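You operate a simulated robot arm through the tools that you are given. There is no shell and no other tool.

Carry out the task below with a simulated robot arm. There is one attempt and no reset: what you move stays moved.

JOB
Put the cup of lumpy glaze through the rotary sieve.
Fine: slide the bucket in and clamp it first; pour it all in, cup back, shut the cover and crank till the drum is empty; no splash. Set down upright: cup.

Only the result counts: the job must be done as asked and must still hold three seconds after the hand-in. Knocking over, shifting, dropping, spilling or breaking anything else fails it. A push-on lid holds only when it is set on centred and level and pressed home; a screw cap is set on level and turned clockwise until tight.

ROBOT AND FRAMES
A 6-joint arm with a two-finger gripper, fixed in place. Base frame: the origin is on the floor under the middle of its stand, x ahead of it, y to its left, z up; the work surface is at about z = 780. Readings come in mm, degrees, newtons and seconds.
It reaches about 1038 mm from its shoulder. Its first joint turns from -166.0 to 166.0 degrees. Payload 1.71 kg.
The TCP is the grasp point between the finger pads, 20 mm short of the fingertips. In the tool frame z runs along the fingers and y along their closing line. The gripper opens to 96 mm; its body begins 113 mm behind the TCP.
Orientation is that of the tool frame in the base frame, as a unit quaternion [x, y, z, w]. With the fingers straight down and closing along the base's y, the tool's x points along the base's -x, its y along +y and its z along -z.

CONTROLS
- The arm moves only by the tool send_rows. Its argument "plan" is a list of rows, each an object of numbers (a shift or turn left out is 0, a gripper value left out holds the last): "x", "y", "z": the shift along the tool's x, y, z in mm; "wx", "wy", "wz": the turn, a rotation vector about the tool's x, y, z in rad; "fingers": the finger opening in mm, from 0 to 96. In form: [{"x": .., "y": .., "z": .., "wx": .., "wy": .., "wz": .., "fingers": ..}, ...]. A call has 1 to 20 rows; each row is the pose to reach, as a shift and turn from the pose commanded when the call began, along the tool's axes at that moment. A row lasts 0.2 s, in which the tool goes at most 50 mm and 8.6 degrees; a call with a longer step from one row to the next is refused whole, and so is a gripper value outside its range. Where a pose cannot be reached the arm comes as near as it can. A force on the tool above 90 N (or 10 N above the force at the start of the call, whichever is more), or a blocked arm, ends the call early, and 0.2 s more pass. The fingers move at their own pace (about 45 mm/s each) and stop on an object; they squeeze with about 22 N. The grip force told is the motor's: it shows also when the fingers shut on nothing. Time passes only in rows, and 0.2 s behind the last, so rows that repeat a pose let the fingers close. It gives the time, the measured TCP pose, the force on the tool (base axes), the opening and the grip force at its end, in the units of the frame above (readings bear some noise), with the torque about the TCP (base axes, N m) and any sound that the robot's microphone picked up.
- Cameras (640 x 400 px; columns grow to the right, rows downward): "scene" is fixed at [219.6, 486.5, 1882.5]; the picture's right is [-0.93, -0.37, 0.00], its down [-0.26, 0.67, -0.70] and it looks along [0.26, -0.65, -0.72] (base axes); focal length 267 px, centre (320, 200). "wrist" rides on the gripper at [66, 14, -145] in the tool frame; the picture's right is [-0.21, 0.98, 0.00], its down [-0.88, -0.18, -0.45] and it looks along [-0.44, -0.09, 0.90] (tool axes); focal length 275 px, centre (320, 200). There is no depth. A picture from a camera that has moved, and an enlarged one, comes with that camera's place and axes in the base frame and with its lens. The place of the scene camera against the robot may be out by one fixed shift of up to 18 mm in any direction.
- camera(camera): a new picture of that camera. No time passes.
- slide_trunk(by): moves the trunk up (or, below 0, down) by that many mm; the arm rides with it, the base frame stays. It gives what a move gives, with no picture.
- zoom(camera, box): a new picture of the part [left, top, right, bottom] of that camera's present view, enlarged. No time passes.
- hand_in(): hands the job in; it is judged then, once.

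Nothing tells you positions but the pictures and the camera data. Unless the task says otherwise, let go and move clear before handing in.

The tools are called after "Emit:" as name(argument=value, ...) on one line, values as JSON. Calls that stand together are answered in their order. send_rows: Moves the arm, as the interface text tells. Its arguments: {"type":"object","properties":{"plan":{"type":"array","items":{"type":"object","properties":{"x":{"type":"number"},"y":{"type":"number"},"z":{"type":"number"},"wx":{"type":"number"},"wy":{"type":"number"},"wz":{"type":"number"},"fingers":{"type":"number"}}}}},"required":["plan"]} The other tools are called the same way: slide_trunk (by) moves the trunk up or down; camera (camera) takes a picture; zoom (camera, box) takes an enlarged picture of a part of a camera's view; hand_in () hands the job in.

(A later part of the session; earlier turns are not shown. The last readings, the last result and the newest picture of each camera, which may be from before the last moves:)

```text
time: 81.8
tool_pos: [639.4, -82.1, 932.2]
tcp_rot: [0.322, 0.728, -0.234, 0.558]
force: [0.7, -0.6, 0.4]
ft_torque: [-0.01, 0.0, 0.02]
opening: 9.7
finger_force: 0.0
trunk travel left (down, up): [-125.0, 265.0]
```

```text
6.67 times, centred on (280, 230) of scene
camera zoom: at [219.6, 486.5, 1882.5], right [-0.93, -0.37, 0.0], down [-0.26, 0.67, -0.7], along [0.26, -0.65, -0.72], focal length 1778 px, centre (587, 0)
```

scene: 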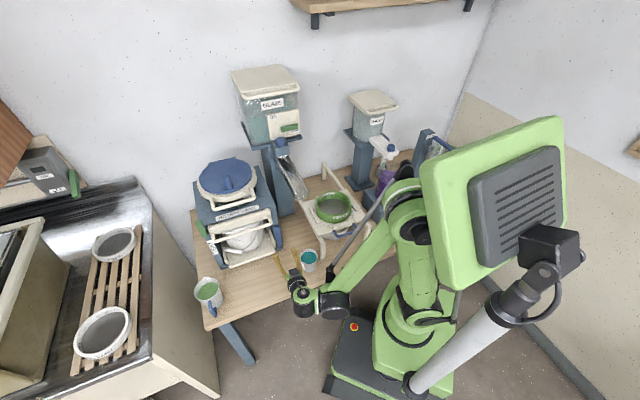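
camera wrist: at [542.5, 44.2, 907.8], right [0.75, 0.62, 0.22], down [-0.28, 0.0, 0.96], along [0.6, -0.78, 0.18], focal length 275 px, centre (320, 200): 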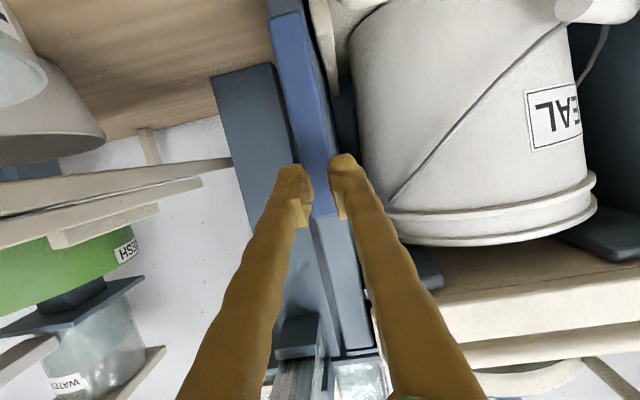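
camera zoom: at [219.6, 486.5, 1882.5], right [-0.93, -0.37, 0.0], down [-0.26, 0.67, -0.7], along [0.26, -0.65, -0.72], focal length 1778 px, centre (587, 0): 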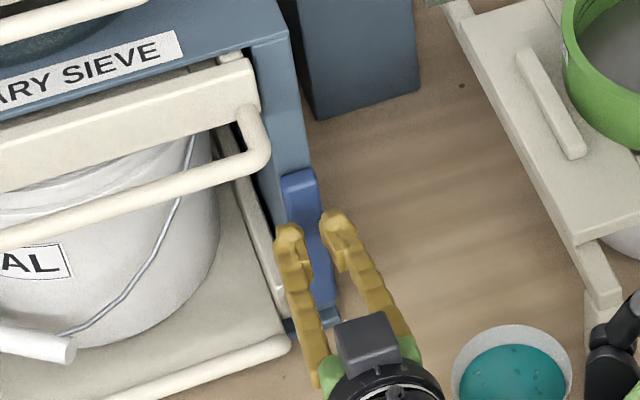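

The fingers just slipped off; the paddle's upper end is rigid. I test its lower end from the outer side with a steeper tool (keeping well above the teal cup).

Emit:
send_rows(plan=[{"x": 8, "z": -29, "fingers": 0}, {"x": 16, "z": -58, "fingers": 0}, {"x": 16, "y": -8, "z": -51, "wy": 0.14, "fingers": 0}, {"x": 16, "y": -16, "z": -44, "wy": 0.28, "fingers": 0}, {"x": 16, "y": -24, "z": -37, "wy": 0.42, "fingers": 0}, {"x": 16, "y": -32, "z": -30, "wy": 0.56, "fingers": 0}, {"x": 16.5, "y": -39, "z": -22.4, "wy": 0.7, "fingers": 0}, {"x": 16.5, "y": -39, "z": -22.4, "wy": 0.7, "fingers": 0}, {"x": 16.5, "y": -39, "z": -22.4, "wy": 0.7, "fingers": 0}])

Emit:
camera(camera="wrist")

```text
time: 83.8
tool_pos: [593.5, -89.6, 921.3]
tcp_rot: [0.384, 0.875, -0.11, 0.274]
force: [0.0, -0.2, 1.1]
ft_torque: [-0.03, -0.01, 0.02]
opening: 0.0
finger_force: 21.9
trunk travel left (down, up): [-125.0, 265.0]
```

```text
taken
camera wrist: at [509.1, 19.1, 1004.5], right [0.83, 0.54, 0.13], down [0.18, -0.48, 0.86], along [0.53, -0.69, -0.5], focal length 275 px, centre (320, 200)
```

wrist: 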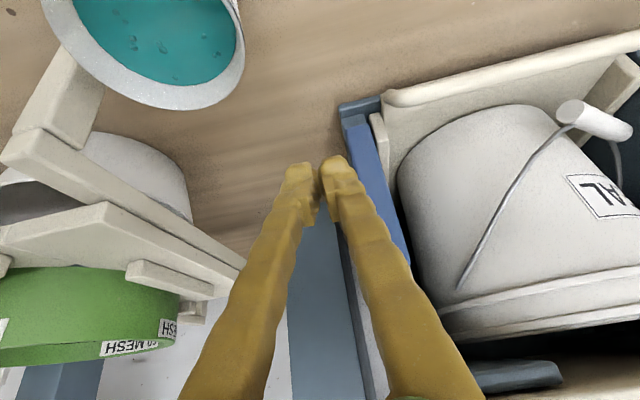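

The space beside the paddle is clear. I come down outside its lower end and nudge it inward lightly.

Emit:
send_rows(plan=[{"x": -5, "z": 26}, {"x": -11, "z": 52}, {"x": -16, "z": 77.6}, {"x": -16, "z": 77.6}, {"x": -16, "y": 5, "z": 77.6}, {"x": -16, "y": 10, "z": 77.6}, {"x": -16, "y": 14, "z": 77.6}, {"x": -16, "y": 17, "z": 77.6}])

Emit:
camera(camera="wrist")

Emit:
zoom(camera="scene", box=[250, 200, 310, 260])

```text
time: 85.6
tool_pos: [646.6, -119.3, 868.2]
tcp_rot: [0.383, 0.875, -0.109, 0.275]
force: [-0.7, -0.1, -0.9]
ft_torque: [-0.02, -0.01, 0.01]
opening: 0.0
finger_force: 22.1
trunk travel left (down, up): [-125.0, 265.0]
```

```text
taken
camera wrist: at [561.7, -10.2, 949.9], right [0.83, 0.54, 0.13], down [0.18, -0.48, 0.86], along [0.53, -0.69, -0.5], focal length 275 px, centre (320, 200)
```

wrist: 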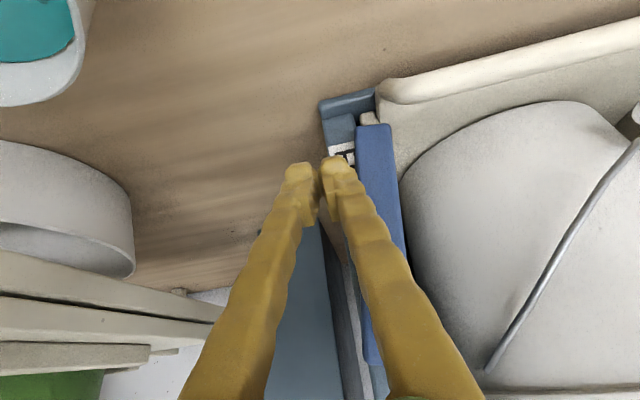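

```text
6.67 times, centred on (280, 230) of scene
camera zoom: at [219.6, 486.5, 1882.5], right [-0.93, -0.37, 0.0], down [-0.26, 0.67, -0.7], along [0.26, -0.65, -0.72], focal length 1778 px, centre (587, 0)
```

zoom: 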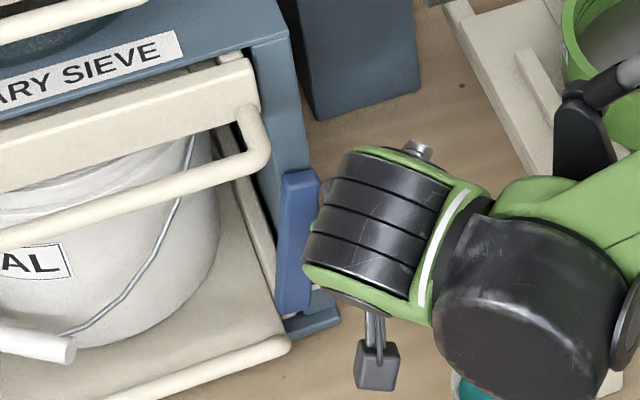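

The paddle moved: it is a lever pivoted at its top, and its lower end uncovered a label on the post. I zoom in to read it.

Emit:
zoom(camera="wrist", box=[310, 80, 410, 180])

Emit:
zoom(camera="wrist", box=[320, 110, 370, 160])

Emit:
zoom(camera="scene", box=[265, 215, 295, 255])

```text
4.00 times, centred on (360, 130) of wrist
camera zoom: at [561.7, -10.2, 949.9], right [0.83, 0.54, 0.13], down [0.18, -0.48, 0.86], along [0.53, -0.69, -0.5], focal length 1101 px, centre (160, 480)
```

zoom: 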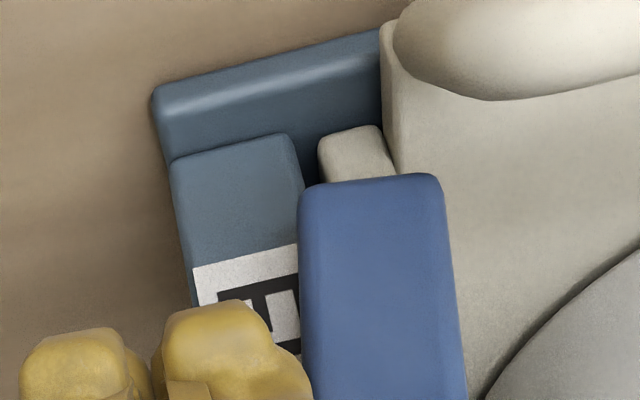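

```text
8.00 times, centred on (345, 135) of wrist
camera zoom: at [561.7, -10.2, 949.9], right [0.83, 0.54, 0.13], down [0.18, -0.48, 0.86], along [0.53, -0.69, -0.5], focal length 2202 px, centre (120, 720)
```

zoom: 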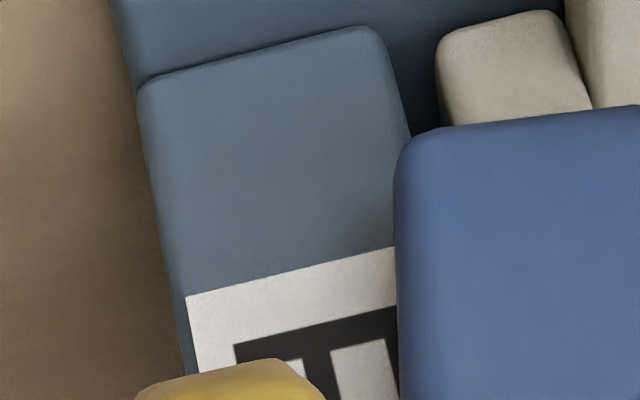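

```text
10.00 times, centred on (280, 235) of scene
camera zoom: at [219.6, 486.5, 1882.5], right [-0.93, -0.37, 0.0], down [-0.26, 0.67, -0.7], along [0.26, -0.65, -0.72], focal length 2667 px, centre (720, -150)
```

zoom: 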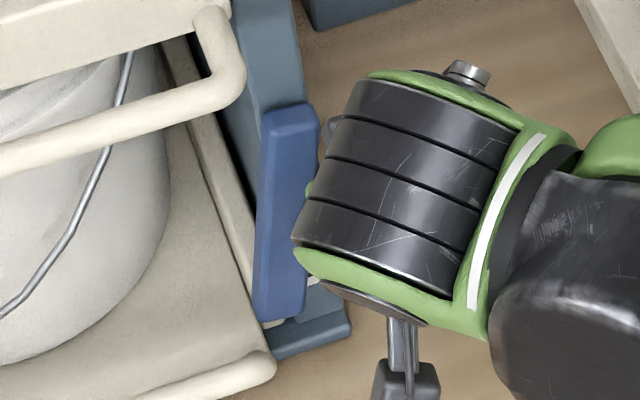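

This is the bucket clamp: the blue lever pivots at its top and, swung inward to horizontal, points at TIGHT on the left post. I push its lower end further inward in small steps.

Emit:
send_rows(plan=[{"y": 9}, {"y": 18}, {"y": 27}, {"x": -1, "y": 36, "z": -2}, {"x": -2, "y": 44, "z": -3}, {"x": -3, "y": 51, "z": -5}])

Emit:
camera(camera="wrist")

Emit:
zoom(camera="scene", box=[240, 200, 310, 260])

```text
time: 87.0
tool_pos: [683.9, -84.7, 872.6]
tcp_rot: [0.383, 0.875, -0.11, 0.275]
force: [-0.5, 0.4, 0.2]
ft_torque: [0.01, -0.04, 0.0]
opening: 0.0
finger_force: 21.7
trunk travel left (down, up): [-125.0, 265.0]
```

```text
taken
camera wrist: at [598.8, 23.7, 956.7], right [0.83, 0.54, 0.13], down [0.18, -0.48, 0.86], along [0.53, -0.69, -0.5], focal length 275 px, centre (320, 200)
```

wrist: 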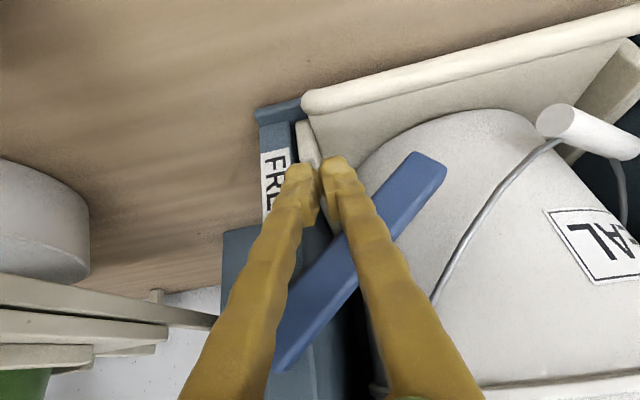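

```text
6.67 times, centred on (275, 230) of scene
camera zoom: at [219.6, 486.5, 1882.5], right [-0.93, -0.37, 0.0], down [-0.26, 0.67, -0.7], along [0.26, -0.65, -0.72], focal length 1778 px, centre (620, 0)
```

zoom: 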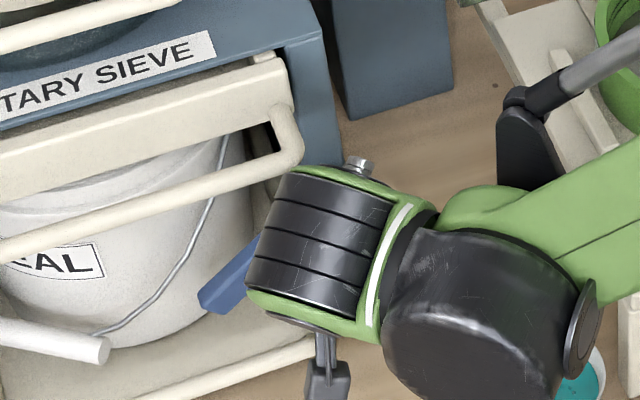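

The uncovered label reads FREE, so TIGHT at horizontal is confirmed. The lever is at about 35°; I flatten the tool and re-engage from below to carry it on up to horizontal.

Emit:
send_rows(plan=[{"x": 24.8, "y": -14, "z": -17}, {"x": 45, "y": -14, "z": -40, "wy": -0.125}, {"x": 43, "y": -14, "z": -43, "wy": -0.25}, {"x": 41, "y": -14, "z": -46, "wy": -0.375}, {"x": 41, "y": -14, "z": -46, "wy": -0.5}, {"x": 41, "y": -14, "z": -46, "wy": -0.5}, {"x": 41, "y": -14, "z": -46, "wy": -0.5}])

Emit:
camera(camera="wrist")

```text
time: 88.6
tool_pos: [630.8, -50.0, 889.4]
tcp_rot: [0.344, 0.78, -0.201, 0.483]
force: [0.4, -1.0, -0.6]
ft_torque: [-0.01, -0.02, 0.02]
opening: 0.1
finger_force: 22.5
trunk travel left (down, up): [-125.0, 265.0]
```

```text
taken
camera wrist: at [532.3, 76.7, 896.6], right [0.78, 0.6, 0.2], down [-0.15, -0.14, 0.98], along [0.61, -0.79, -0.02], focal length 275 px, centre (320, 200)
```

wrist: 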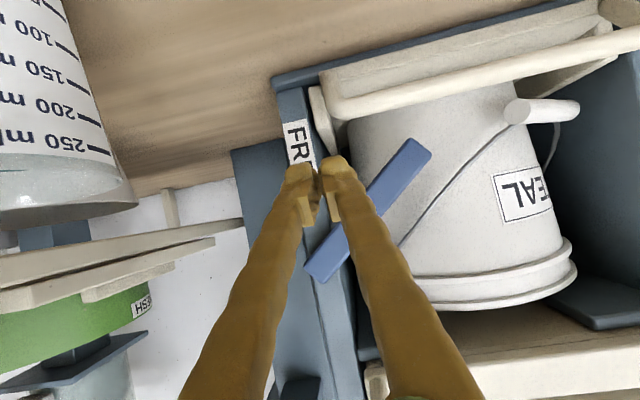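

Emit:
zoom(camera="wrist", box=[270, 100, 450, 300])

```text
2.00 times, centred on (360, 200) of wrist
camera zoom: at [532.3, 76.7, 896.6], right [0.78, 0.6, 0.2], down [-0.15, -0.14, 0.98], along [0.61, -0.79, -0.02], focal length 551 px, centre (240, 200)
```

zoom: 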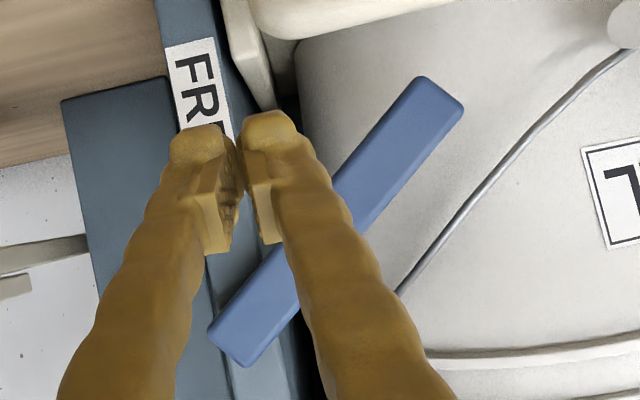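

Lever at about 52°, pivot near (w 414, z 939). I slide the fingertips in along their axis, just under the lever.

Emit:
send_rows(plan=[{"y": 8}, {"y": 15}, {"y": 15, "z": 18}, {"y": 15, "z": 36}, {"y": 15, "z": 54}, {"y": 15, "z": 57}, {"y": 15, "z": 57}])

Emit:
camera(camera="wrist")

```text
time: 90.2
tool_pos: [677.5, -75.9, 862.6]
tcp_rot: [0.344, 0.781, -0.2, 0.482]
force: [-0.1, 0.2, -0.6]
ft_torque: [-0.01, -0.03, -0.01]
opening: 0.1
finger_force: 22.2
trunk travel left (down, up): [-125.0, 265.0]
```

```text
taken
camera wrist: at [578.3, 49.3, 870.8], right [0.78, 0.6, 0.2], down [-0.15, -0.14, 0.98], along [0.61, -0.79, -0.02], focal length 275 px, centre (320, 200)
```

wrist: 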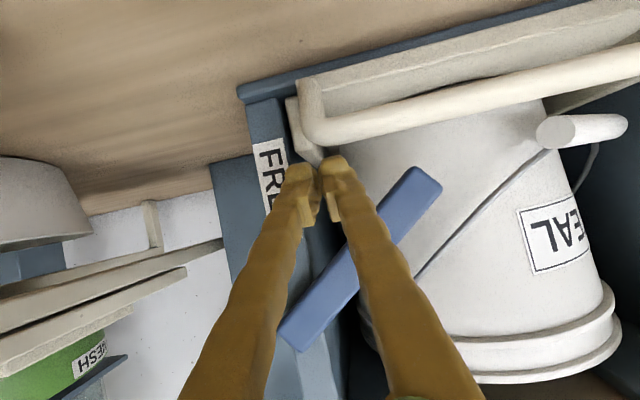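

Emit:
send_rows(plan=[{"x": -4.5, "y": 6, "z": -2.3}, {"x": -8.5, "y": 12.5, "z": -4.3}, {"x": -15.1, "y": 19, "z": -7.7}, {"x": -21.8, "y": 25, "z": -11.1}, {"x": -30.3, "y": 30, "z": -15.4}, {"x": -39.6, "y": 34, "z": -20.2}])

Emit:
camera(camera="wrist")

```text
time: 91.6
tool_pos: [700.6, -52.8, 909.3]
tcp_rot: [0.344, 0.78, -0.201, 0.482]
force: [0.1, -0.6, 0.5]
ft_torque: [-0.02, -0.02, -0.01]
opening: 0.0
finger_force: 21.9
trunk travel left (down, up): [-125.0, 265.0]
```

```text
taken
camera wrist: at [601.3, 73.2, 916.1], right [0.78, 0.6, 0.2], down [-0.15, -0.14, 0.98], along [0.61, -0.79, -0.02], focal length 275 px, centre (320, 200)
```

wrist: 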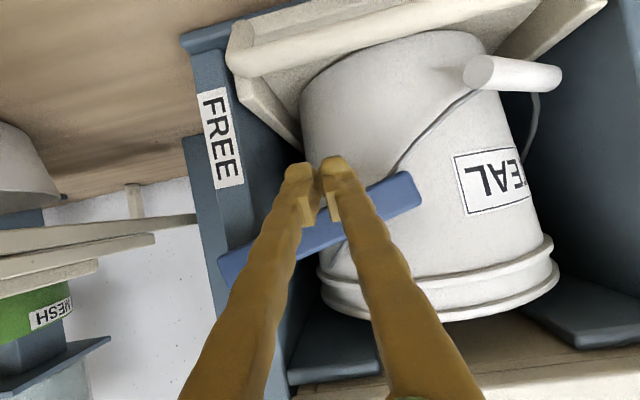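

The lever is at about 78°, with FREE fully visible on the right post. I continue lifting to horizontal until it firms up.

Emit:
send_rows(plan=[{"x": -4.5, "y": 1.5, "z": -2.3}, {"x": -8.9, "y": 2.5, "z": -4.5}, {"x": -13.4, "y": 3.5, "z": -6.8}, {"x": -17.8, "y": 3.5, "z": -9.1}, {"x": -21, "y": 3.5, "z": -10.7}])

Emit:
camera(camera="wrist")

```text
time: 92.8
tool_pos: [702.9, -50.5, 928.1]
tcp_rot: [0.345, 0.781, -0.2, 0.48]
force: [-18.6, 5.7, -62.1]
ft_torque: [0.62, 0.45, -0.03]
opening: 5.9
finger_force: 29.4
trunk travel left (down, up): [-125.0, 265.0]
```

```text
taken
camera wrist: at [604.0, 75.6, 936.9], right [0.78, 0.6, 0.2], down [-0.14, -0.14, 0.98], along [0.61, -0.79, -0.03], focal length 275 px, centre (320, 200)
```

wrist: 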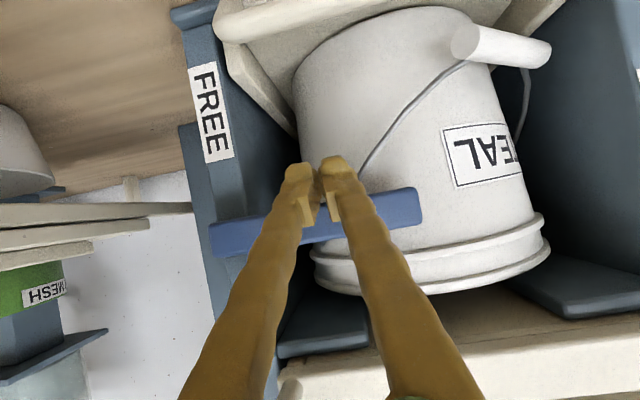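

The clamp lever is horizontal, pointing at TIGHT, against its stop. I ease down, withdraw, and check that it stays.

Emit:
send_rows(plan=[{"x": 9, "z": 4.6}, {"x": 16, "z": 6}, {"x": 16, "z": -20}, {"x": 16, "z": -60}, {"x": 10, "z": -100}, {"x": 0, "y": 40, "z": -140}, {"x": 0, "y": 40, "z": -140}])

Emit:
camera(camera="wrist")

Emit:
zoom(camera="scene", box=[190, 180, 310, 280])

```text
refused: row 6 steps farther than a row can; nothing moved
```

```text
taken
camera wrist: at [604.0, 75.6, 936.9], right [0.78, 0.6, 0.2], down [-0.14, -0.14, 0.98], along [0.61, -0.79, -0.03], focal length 275 px, centre (320, 200)
```

wrist: 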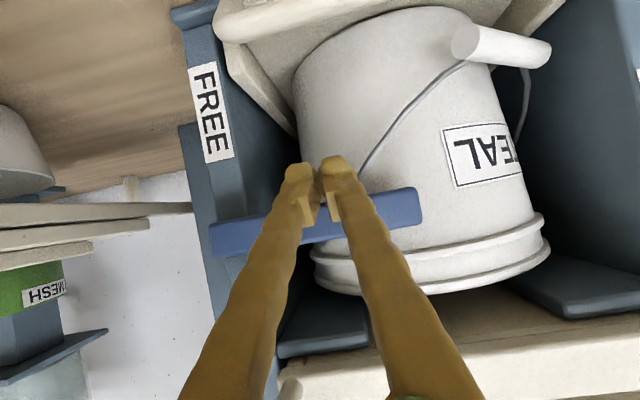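

```text
4.00 times, centred on (250, 230) of scene
camera zoom: at [219.6, 486.5, 1882.5], right [-0.93, -0.37, 0.0], down [-0.26, 0.67, -0.7], along [0.26, -0.65, -0.72], focal length 1067 px, centre (600, 80)
```

zoom: 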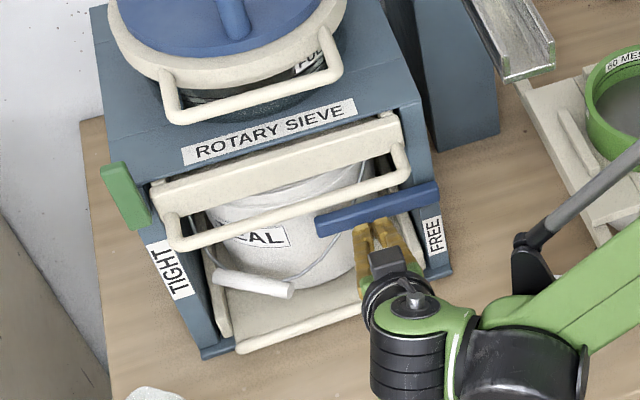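

The step was too long; I retreat in smaller steps.

Emit:
send_rows(plan=[{"x": 9, "z": 4.6}, {"x": 16, "z": 6}, {"x": 16, "z": -20}, {"x": 16, "z": -60}, {"x": 10, "y": 15, "z": -100}, {"x": 0, "y": 30, "z": -130}, {"x": 0, "y": 40, "z": -150}, {"x": 0, "y": 40, "z": -150}])

Emit:
camera(camera="wrist")

Emit:
zoom(camera="scene", box=[190, 180, 310, 280])

```text
time: 94.6
tool_pos: [638.9, 72.1, 1001.4]
tcp_rot: [0.344, 0.78, -0.201, 0.483]
force: [-0.4, -0.3, 0.4]
ft_torque: [-0.01, 0.01, 0.0]
opening: 0.2
finger_force: 29.9
trunk travel left (down, up): [-125.0, 265.0]
```

```text
taken
camera wrist: at [539.6, 198.3, 1008.3], right [0.78, 0.6, 0.2], down [-0.15, -0.14, 0.98], along [0.61, -0.79, -0.02], focal length 275 px, centre (320, 200)
```

wrist: 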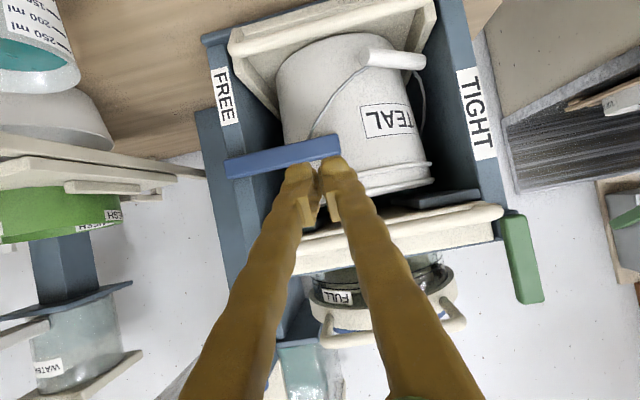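

```text
4.00 times, centred on (250, 230) of scene
camera zoom: at [219.6, 486.5, 1882.5], right [-0.93, -0.37, 0.0], down [-0.26, 0.67, -0.7], along [0.26, -0.65, -0.72], focal length 1067 px, centre (600, 80)
```

zoom: 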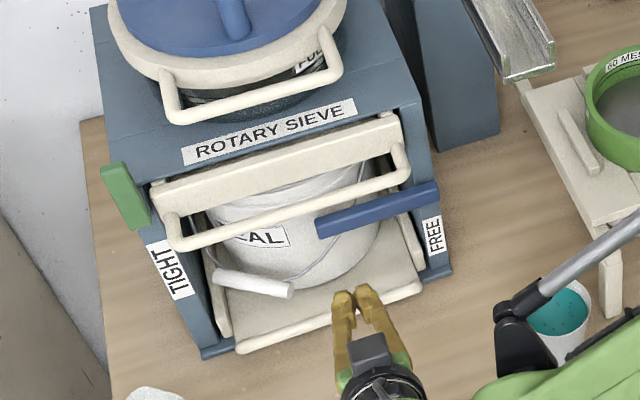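

Clamp holds at TIGHT. The green latch I raised was originally horizontal across the drawer, so I now restore it, pushing its upright end to the right and down.

Emit:
send_rows(plan=[{"x": -20, "y": 36, "z": -7}, {"x": -41, "y": 71, "z": -14}, {"x": -61, "y": 107, "z": -21}, {"x": -81, "y": 143, "z": -29}, {"x": -101, "y": 178, "z": -36}, {"x": -122, "y": 214, "z": -43}, {"x": -122, "y": 214, "z": -43}, {"x": -137, "y": 214, "z": -14}, {"x": -151, "y": 214, "z": 14}, {"x": -165, "y": 214, "z": 42}, {"x": -165, "y": 214, "z": 42}, {"x": -165, "y": 214, "z": 42}])

Emit:
camera(camera="wrist")

```text
time: 97.2
tool_pos: [873.1, 133.3, 1132.4]
tcp_rot: [0.344, 0.781, -0.2, 0.482]
force: [-0.2, 1.0, -0.4]
ft_torque: [0.04, 0.0, -0.01]
opening: 0.0
finger_force: 29.6
trunk travel left (down, up): [-125.0, 265.0]
```

```text
taken
camera wrist: at [772.9, 259.6, 1140.2], right [0.78, 0.6, 0.2], down [-0.15, -0.14, 0.98], along [0.61, -0.79, -0.02], focal length 275 px, centre (320, 200)
```

wrist: 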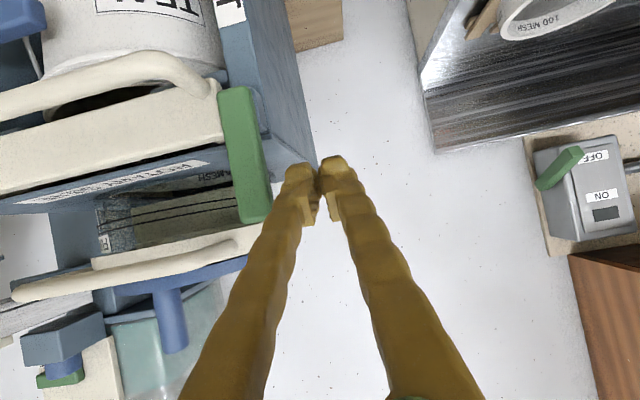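

Emit:
send_rows(plan=[{"y": -17}, {"x": -3, "y": -26, "z": -1.5}, {"x": -4.5, "y": -34, "z": -2.3}, {"x": -3.2, "y": -48, "z": -1.6}, {"x": 3, "y": -60, "z": 1.5}, {"x": 12.1, "y": -70.6, "z": 6.2}, {"x": 23.2, "y": -78, "z": 11.8}, {"x": 34, "y": -82, "z": 17.4}, {"x": 38, "y": -82, "z": 19.5}])

Emit:
camera(camera="wrist")

Emit:
zoom(camera="scene", box=[190, 190, 290, 260])

```text
time: 99.2
tool_pos: [814.1, 78.7, 1094.4]
tcp_rot: [0.341, 0.779, -0.2, 0.486]
force: [29.8, 4.8, 83.8]
ft_torque: [-0.43, -1.06, 0.14]
opening: 6.1
finger_force: 29.6
trunk travel left (down, up): [-125.0, 265.0]
```

```text
taken
camera wrist: at [713.9, 205.2, 1100.9], right [0.77, 0.6, 0.2], down [-0.15, -0.14, 0.98], along [0.62, -0.79, -0.01], focal length 275 px, centre (320, 200)
```

wrist: 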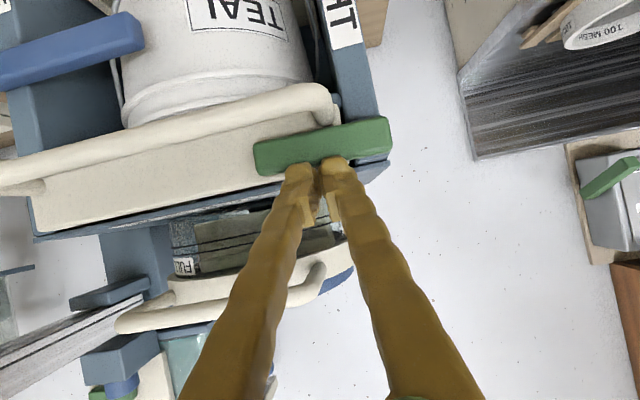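

```text
5.71 times, centred on (240, 225) of scene
camera zoom: at [219.6, 486.5, 1882.5], right [-0.93, -0.37, 0.0], down [-0.26, 0.67, -0.7], along [0.26, -0.65, -0.72], focal length 1524 px, centre (777, 57)
```

zoom: 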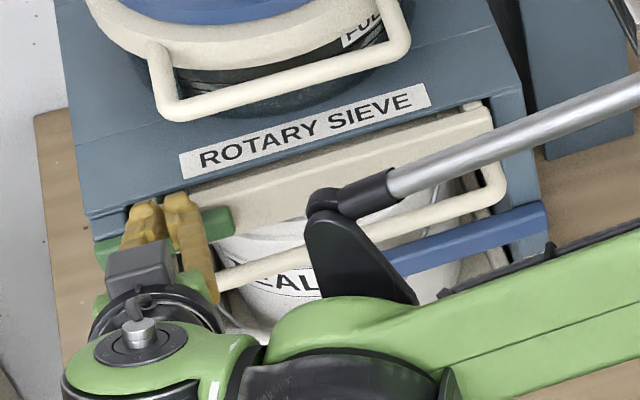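

The green latch is back at its original horizontal position. I withdraw and look at the cover handle for opening the lid.

Emit:
send_rows(plan=[{"x": -9, "z": -4.5}, {"x": -14, "z": -7}, {"x": 4, "z": -42}, {"x": 22, "z": -78}, {"x": 40, "y": -40, "z": -100}, {"x": 40, "y": -80, "z": -100}, {"x": 0, "y": -100, "z": -120}, {"x": 0, "y": -100, "z": -120}, {"x": 0, "y": -100, "z": -120}])

Emit:
camera(camera="wrist")

Emit:
zoom(camera="scene", box=[180, 140, 310, 280])

```text
time: 101.2
tool_pos: [664.9, 89.0, 1139.7]
tcp_rot: [0.343, 0.78, -0.2, 0.483]
force: [-0.3, -0.3, -0.3]
ft_torque: [0.02, 0.01, -0.02]
opening: 0.3
finger_force: 29.2
trunk travel left (down, up): [-125.0, 265.0]
```

```text
taken
camera wrist: at [566.8, 215.6, 1147.8], right [0.78, 0.6, 0.2], down [-0.15, -0.14, 0.98], along [0.61, -0.79, -0.02], focal length 275 px, centre (320, 200)
```

wrist: 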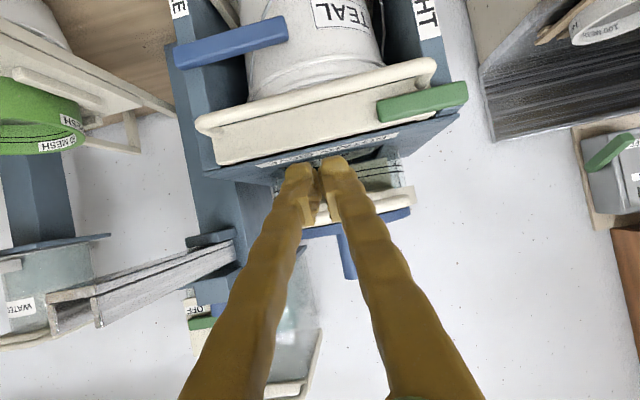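

```text
2.86 times, centred on (245, 210) of scene
camera zoom: at [219.6, 486.5, 1882.5], right [-0.93, -0.37, 0.0], down [-0.26, 0.67, -0.7], along [0.26, -0.65, -0.72], focal length 762 px, centre (534, 171)
```

zoom: 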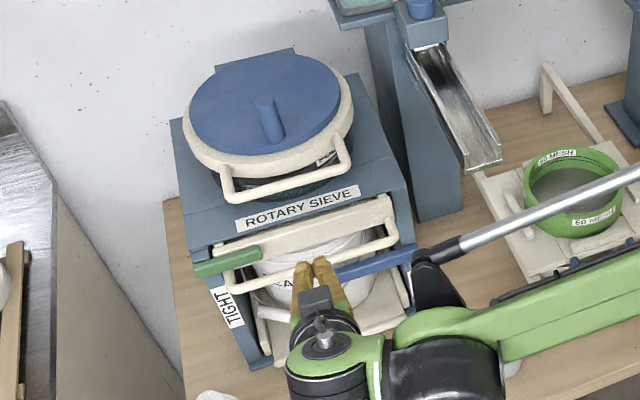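

I shift right and up for an unobstructed look at the cover, handle and hinge.

Emit:
send_rows(plan=[{"x": -18, "y": -30, "z": -9}, {"x": -36, "y": -60, "z": -18}, {"x": -54, "y": -90, "z": -27}, {"x": -70, "y": -100, "z": -36}, {"x": -70, "y": -100, "z": -36}, {"x": -70, "y": -100, "z": -36}])

Emit:
camera(camera="wrist")

Emit:
zoom(camera="wrist", box=[330, 100, 530, 280])

```text
time: 102.6
tool_pos: [591.9, 18.1, 1215.9]
tcp_rot: [0.344, 0.78, -0.201, 0.483]
force: [-0.4, 1.3, 0.1]
ft_torque: [0.01, 0.01, -0.03]
opening: 0.0
finger_force: 29.5
trunk travel left (down, up): [-125.0, 265.0]
```

```text
taken
camera wrist: at [493.0, 145.4, 1224.6], right [0.78, 0.6, 0.2], down [-0.15, -0.14, 0.98], along [0.61, -0.79, -0.02], focal length 275 px, centre (320, 200)
```

wrist: 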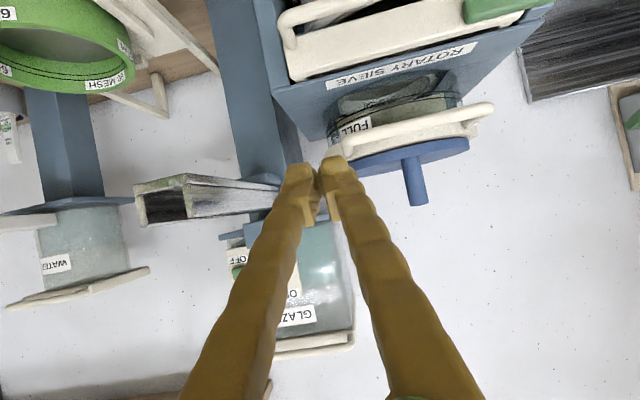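

```text
2.22 times, centred on (430, 190) of wrist
camera zoom: at [493.0, 145.4, 1224.6], right [0.78, 0.6, 0.2], down [-0.15, -0.14, 0.98], along [0.61, -0.79, -0.02], focal length 612 px, centre (76, 222)
```

zoom: 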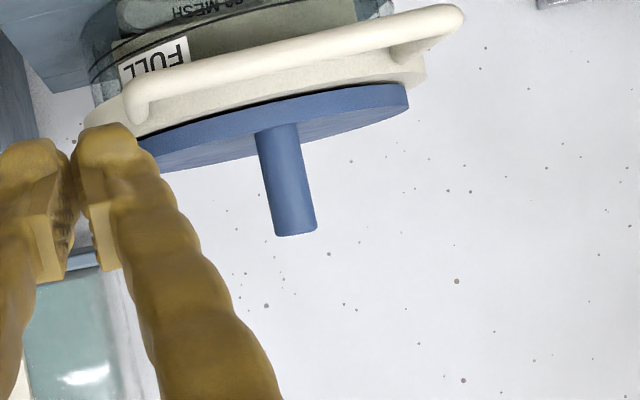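

The handle bar spans w ≈ 477–619 at z ≈ 1162, with the hinge at the rear. I raise the trunk 150 mm for reach, then will lift the handle from below along its arc.

Emit:
slide_trunk(by=150)

Emit:
camera(camera="scene")

```text
time: 104.4
tool_pos: [591.7, 19.6, 1366.3]
tcp_rot: [0.343, 0.781, -0.199, 0.483]
force: [-0.3, 0.4, -0.6]
ft_torque: [0.01, -0.02, -0.01]
opening: 0.0
finger_force: 28.6
trunk travel left (down, up): [-275.0, 115.0]
```

```text
taken
```

scene: 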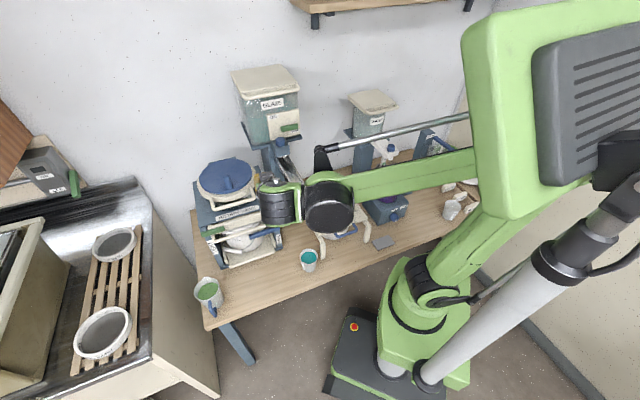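

Emit:
send_rows(plan=[{"x": 33, "y": 17, "z": 17}, {"x": 66, "y": 34, "z": 34}, {"x": 99, "y": 51, "z": 50}, {"x": 132, "y": 68, "z": 67}, {"x": 165, "y": 85, "z": 84}, {"x": 198, "y": 102, "z": 101}, {"x": 198, "y": 102, "z": 101}, {"x": 184, "y": 102, "z": 129}, {"x": 170, "y": 102, "z": 156}, {"x": 156, "y": 102, "z": 184}, {"x": 156, "y": 102, "z": 184}, {"x": 156, "y": 102, "z": 184}])

Emit:
camera(camera="wrist")

Emit:
zoom(camera="scene", box=[190, 140, 310, 260])

```text
time: 107.0
tool_pos: [732.8, 21.6, 1146.2]
tcp_rot: [0.344, 0.78, -0.201, 0.482]
force: [0.6, 0.4, 0.0]
ft_torque: [0.04, -0.05, 0.03]
opening: 0.0
finger_force: 29.4
trunk travel left (down, up): [-275.0, 115.0]
```

```text
taken
camera wrist: at [633.2, 148.6, 1153.4], right [0.78, 0.6, 0.2], down [-0.15, -0.14, 0.98], along [0.61, -0.79, -0.02], focal length 275 px, centre (320, 200)
```

wrist: 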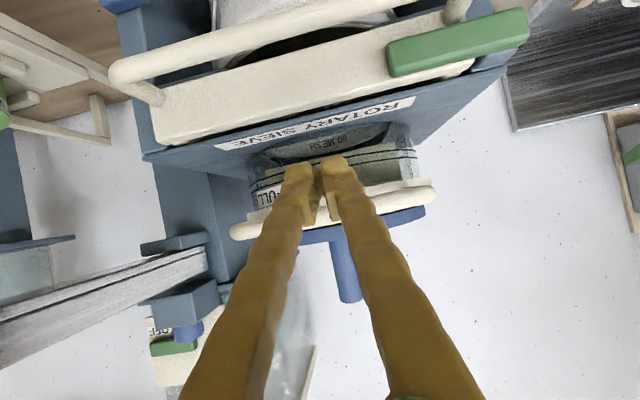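

```text
3.33 times, centred on (250, 200) of scene
camera zoom: at [219.6, 486.5, 1882.5], right [-0.93, -0.37, 0.0], down [-0.26, 0.67, -0.7], along [0.26, -0.65, -0.72], focal length 889 px, centre (553, 200)
```

zoom: 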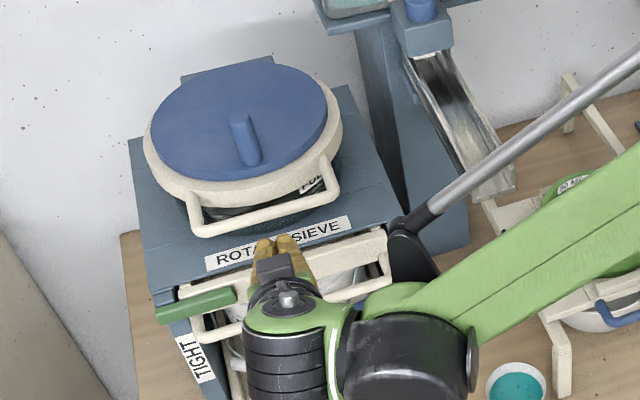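

The fingertips are just in front of and slightly under the handle bar. I slip under it and start lifting along the arc.

Emit:
send_rows(plan=[{"x": 8, "z": 4}, {"x": 0.8, "z": 18}, {"x": -6.5, "z": 32.6}, {"x": -6.5, "z": 32.6}, {"x": -15.4, "z": 28}, {"x": -24.3, "z": 23.5}, {"x": -33.2, "z": 19}, {"x": -42, "z": 14.4}])

Emit:
camera(camera="wrist")

Emit:
zoom(camera="scene", box=[190, 130, 310, 250])

```text
time: 108.8
tool_pos: [754.1, 0.2, 1176.6]
tcp_rot: [0.343, 0.78, -0.2, 0.483]
force: [-2.3, 0.8, -2.9]
ft_torque: [0.0, 0.03, -0.01]
opening: 0.0
finger_force: 29.1
trunk travel left (down, up): [-275.0, 115.0]
```

```text
taken
camera wrist: at [655.5, 126.5, 1184.1], right [0.78, 0.6, 0.2], down [-0.15, -0.14, 0.98], along [0.61, -0.79, -0.02], focal length 275 px, centre (320, 200)
```

wrist: 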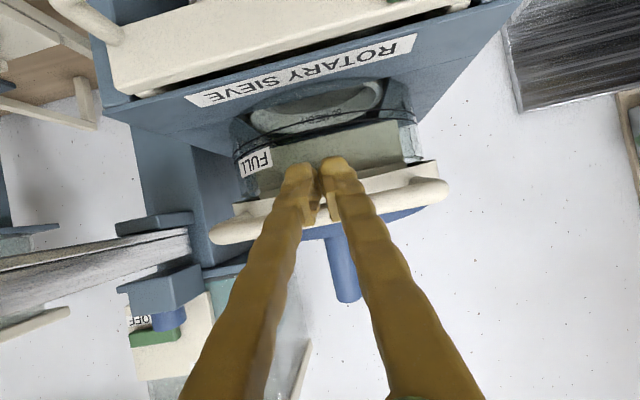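

```text
3.33 times, centred on (250, 190) of scene
camera zoom: at [219.6, 486.5, 1882.5], right [-0.93, -0.37, 0.0], down [-0.26, 0.67, -0.7], along [0.26, -0.65, -0.72], focal length 889 px, centre (553, 233)
```

zoom: 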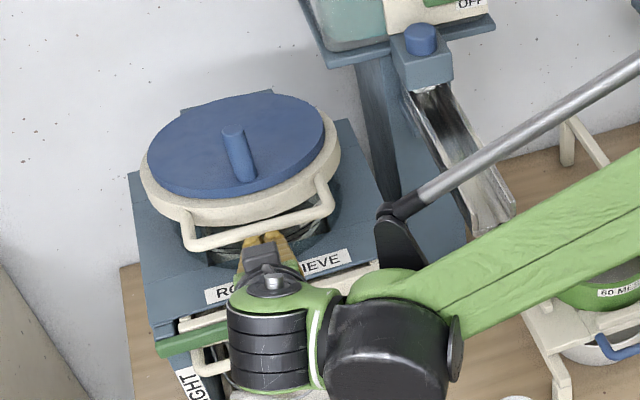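

The cover lifts easily at about 3 N. I continue along the arc to about 45°.

Emit:
send_rows(plan=[{"x": -9.5, "z": -3.7}, {"x": -18.7, "z": -7.3}, {"x": -27.7, "z": -10.5}, {"x": -36.7, "z": -13.8}, {"x": -51.3, "z": -17.1}, {"x": -65.9, "z": -20.4}, {"x": -83, "z": -22.2}, {"x": -100, "z": -24}, {"x": -115.5, "z": -23.5}, {"x": -130.9, "z": -22.9}, {"x": -147.5, "z": -20}, {"x": -164.2, "z": -16.9}])

Emit:
camera(camera="wrist")

Emit:
zoom(camera="scene", box=[180, 90, 320, 240])

```text
time: 111.4
tool_pos: [792.5, -45.4, 1331.1]
tcp_rot: [0.345, 0.78, -0.202, 0.482]
force: [-1.0, 1.0, -3.0]
ft_torque: [0.02, 0.02, 0.01]
opening: 0.0
finger_force: 29.8
trunk travel left (down, up): [-275.0, 115.0]
```

```text
taken
camera wrist: at [693.6, 80.4, 1338.8], right [0.78, 0.6, 0.2], down [-0.15, -0.14, 0.98], along [0.61, -0.79, -0.02], focal length 275 px, centre (320, 200)
```

wrist: 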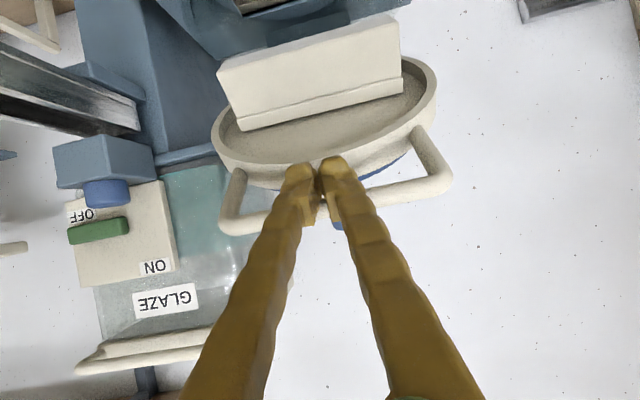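

```text
2.67 times, centred on (250, 165) of scene
camera zoom: at [219.6, 486.5, 1882.5], right [-0.93, -0.37, 0.0], down [-0.26, 0.67, -0.7], along [0.26, -0.65, -0.72], focal length 711 px, centre (507, 293)
```

zoom: 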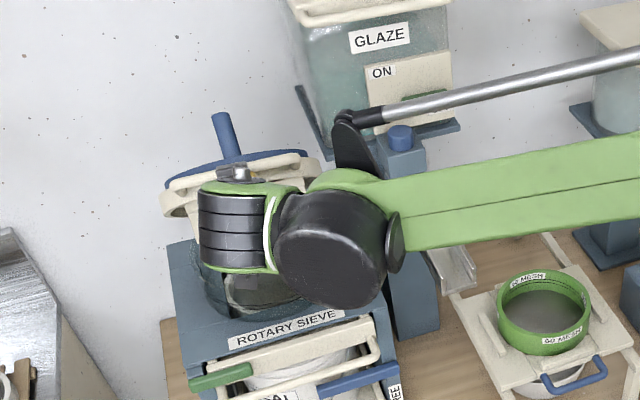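

The cover is at about 45°, showing the brush under it. I continue lifting toward vertical.

Emit:
send_rows(plan=[{"x": -14.7, "z": 4}, {"x": -29.5, "z": 8.3}, {"x": -45, "z": 15}, {"x": -60.8, "z": 22.3}, {"x": -73.7, "z": 30.5}, {"x": -86.6, "z": 38.7}, {"x": -99.7, "z": 49.8}, {"x": -112.9, "z": 60.9}, {"x": -123.5, "z": 71.7}, {"x": -134.1, "z": 82.6}])

Emit:
camera(camera="wrist")

Emit:
zoom(camera="scene", box=[180, 90, 320, 240])

```text
time: 113.6
tool_pos: [883.4, -144.1, 1412.6]
tcp_rot: [0.343, 0.78, -0.2, 0.483]
force: [0.1, 0.5, -0.7]
ft_torque: [-0.01, -0.01, 0.01]
opening: 0.2
finger_force: 28.6
trunk travel left (down, up): [-275.0, 115.0]
```

```text
taken
camera wrist: at [784.2, -18.4, 1419.6], right [0.78, 0.6, 0.2], down [-0.15, -0.14, 0.98], along [0.61, -0.79, -0.02], focal length 275 px, centre (320, 200)
```

wrist: 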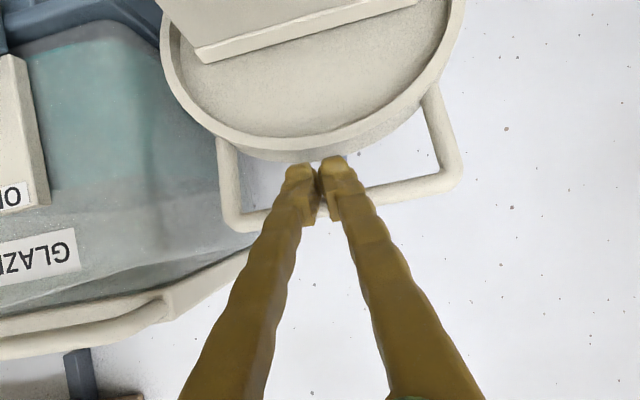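

```text
2.67 times, centred on (250, 165) of scene
camera zoom: at [219.6, 486.5, 1882.5], right [-0.93, -0.37, 0.0], down [-0.26, 0.67, -0.7], along [0.26, -0.65, -0.72], focal length 711 px, centre (507, 293)
```

zoom: 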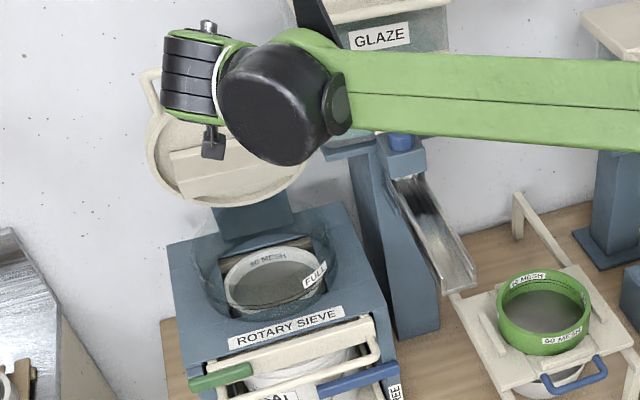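

Emit:
send_rows(plan=[{"x": -7, "z": 9}, {"x": -13, "z": 18}, {"x": -19.9, "z": 28}, {"x": -25, "z": 37}, {"x": -30, "z": 46}])

Emit:
camera(camera="wrist")

Emit:
zoom(camera="scene", box=[180, 90, 320, 240])

```text
time: 114.8
tool_pos: [919.7, -183.9, 1418.1]
tcp_rot: [0.343, 0.781, -0.2, 0.482]
force: [-0.5, 0.5, -0.5]
ft_torque: [0.0, 0.01, 0.02]
opening: 0.0
finger_force: 29.1
trunk travel left (down, up): [-275.0, 115.0]
```

```text
taken
camera wrist: at [821.4, -57.0, 1426.4], right [0.78, 0.6, 0.2], down [-0.15, -0.14, 0.98], along [0.61, -0.79, -0.02], focal length 275 px, centre (320, 200)
```

wrist: 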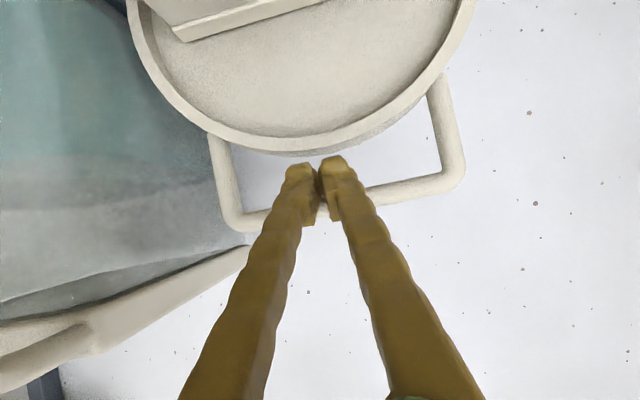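

```text
2.67 times, centred on (250, 165) of scene
camera zoom: at [219.6, 486.5, 1882.5], right [-0.93, -0.37, 0.0], down [-0.26, 0.67, -0.7], along [0.26, -0.65, -0.72], focal length 711 px, centre (507, 293)
```

zoom: 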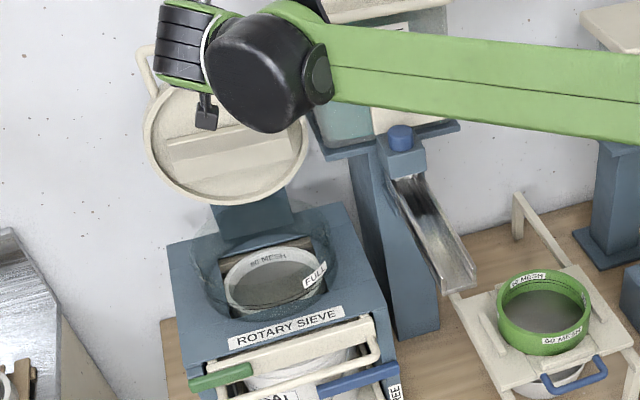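

The cover is close to vertical. I back the fingertips off slightly to see whether it stays open by itself.

Emit:
send_rows(plan=[{"x": 2, "z": -8}, {"x": 4, "z": -16}, {"x": 8, "z": -30}, {"x": 8, "z": -30}])

Emit:
camera(camera="wrist")

Emit:
zoom(camera="scene", box=[180, 90, 320, 240])

```text
time: 115.8
tool_pos: [899.3, -164.1, 1425.1]
tcp_rot: [0.343, 0.781, -0.199, 0.483]
force: [0.2, 1.4, -0.2]
ft_torque: [0.02, -0.01, 0.0]
opening: 0.0
finger_force: 29.3
trunk travel left (down, up): [-275.0, 115.0]
```

```text
taken
camera wrist: at [800.3, -36.2, 1432.1], right [0.78, 0.6, 0.2], down [-0.15, -0.14, 0.98], along [0.61, -0.79, -0.02], focal length 275 px, centre (320, 200)
```

wrist: 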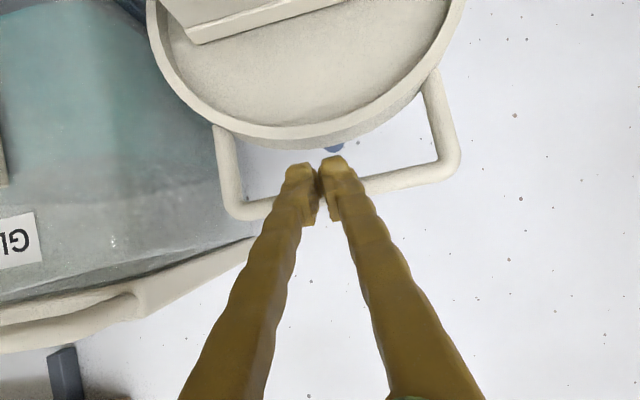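

```text
2.67 times, centred on (250, 165) of scene
camera zoom: at [219.6, 486.5, 1882.5], right [-0.93, -0.37, 0.0], down [-0.26, 0.67, -0.7], along [0.26, -0.65, -0.72], focal length 711 px, centre (507, 293)
```

zoom: 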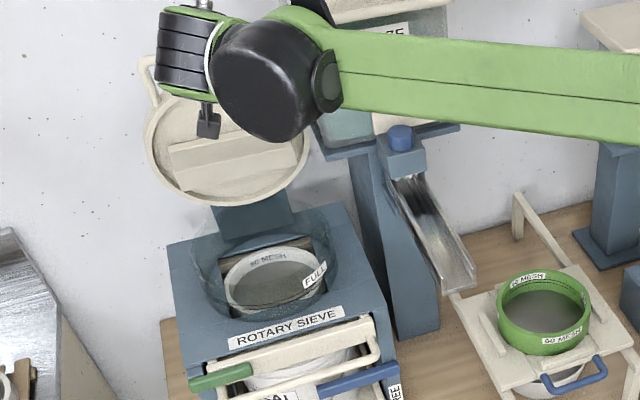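

Emit:
send_rows(plan=[{"x": 10, "z": -40}, {"x": 20, "z": -80}, {"x": 30, "z": -120}, {"x": 30, "z": -120}])

Emit:
camera(camera="wrist")

Emit:
zoom(camera="scene", box=[180, 90, 320, 240])

```text
time: 116.8
tool_pos: [817.0, -74.9, 1453.7]
tcp_rot: [0.344, 0.78, -0.201, 0.483]
force: [-0.2, 0.0, 0.6]
ft_torque: [0.02, -0.04, -0.01]
opening: 0.1
finger_force: 29.7
trunk travel left (down, up): [-275.0, 115.0]
```

```text
taken
camera wrist: at [717.7, 51.3, 1460.5], right [0.78, 0.6, 0.2], down [-0.15, -0.14, 0.98], along [0.61, -0.79, -0.02], focal length 275 px, centre (320, 200)
```

wrist: 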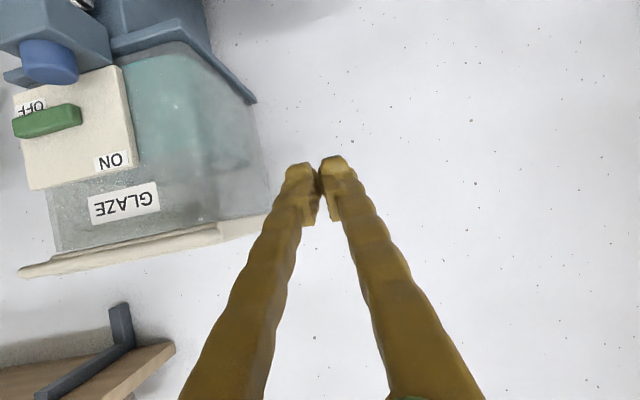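

```text
2.67 times, centred on (250, 165) of scene
camera zoom: at [219.6, 486.5, 1882.5], right [-0.93, -0.37, 0.0], down [-0.26, 0.67, -0.7], along [0.26, -0.65, -0.72], focal length 711 px, centre (507, 293)
```

zoom: 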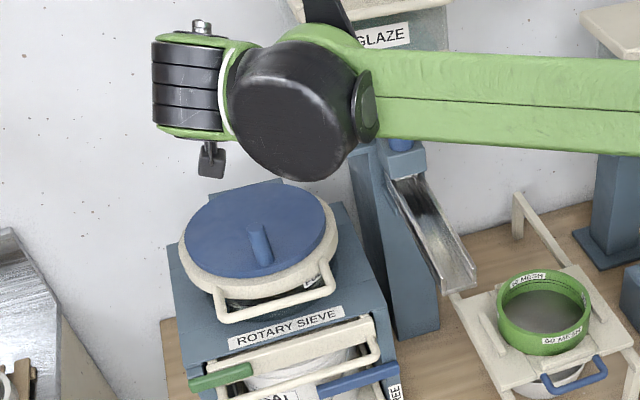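

The cover was not yet past its balance point and swung shut again. I raise the trunk another 100 mm for reach and will repeat, pushing further past vertical.

Emit:
send_rows(plan=[{"x": 10, "z": -40}, {"x": 20, "z": -80}, {"x": 30, "z": -120}, {"x": 30, "z": -120}])

Emit:
slide_trunk(by=100)

Emit:
camera(camera="scene")

```text
time: 117.8
tool_pos: [734.6, 10.4, 1482.1]
tcp_rot: [0.345, 0.78, -0.201, 0.482]
force: [0.4, 0.3, -1.2]
ft_torque: [-0.01, -0.01, 0.03]
opening: 0.0
finger_force: 29.3
trunk travel left (down, up): [-275.0, 115.0]
```

```text
time: 119.1
tool_pos: [735.5, 10.1, 1581.6]
tcp_rot: [0.343, 0.78, -0.201, 0.483]
force: [-0.5, -0.1, -0.4]
ft_torque: [-0.02, -0.01, 0.02]
opening: 0.2
finger_force: 29.0
trunk travel left (down, up): [-375.0, 15.0]
```

```text
taken
```

scene: 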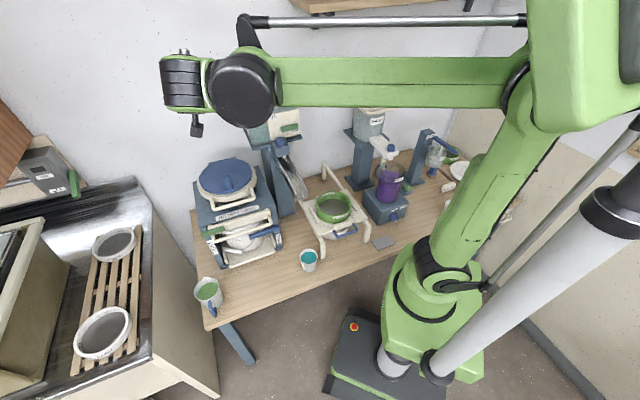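

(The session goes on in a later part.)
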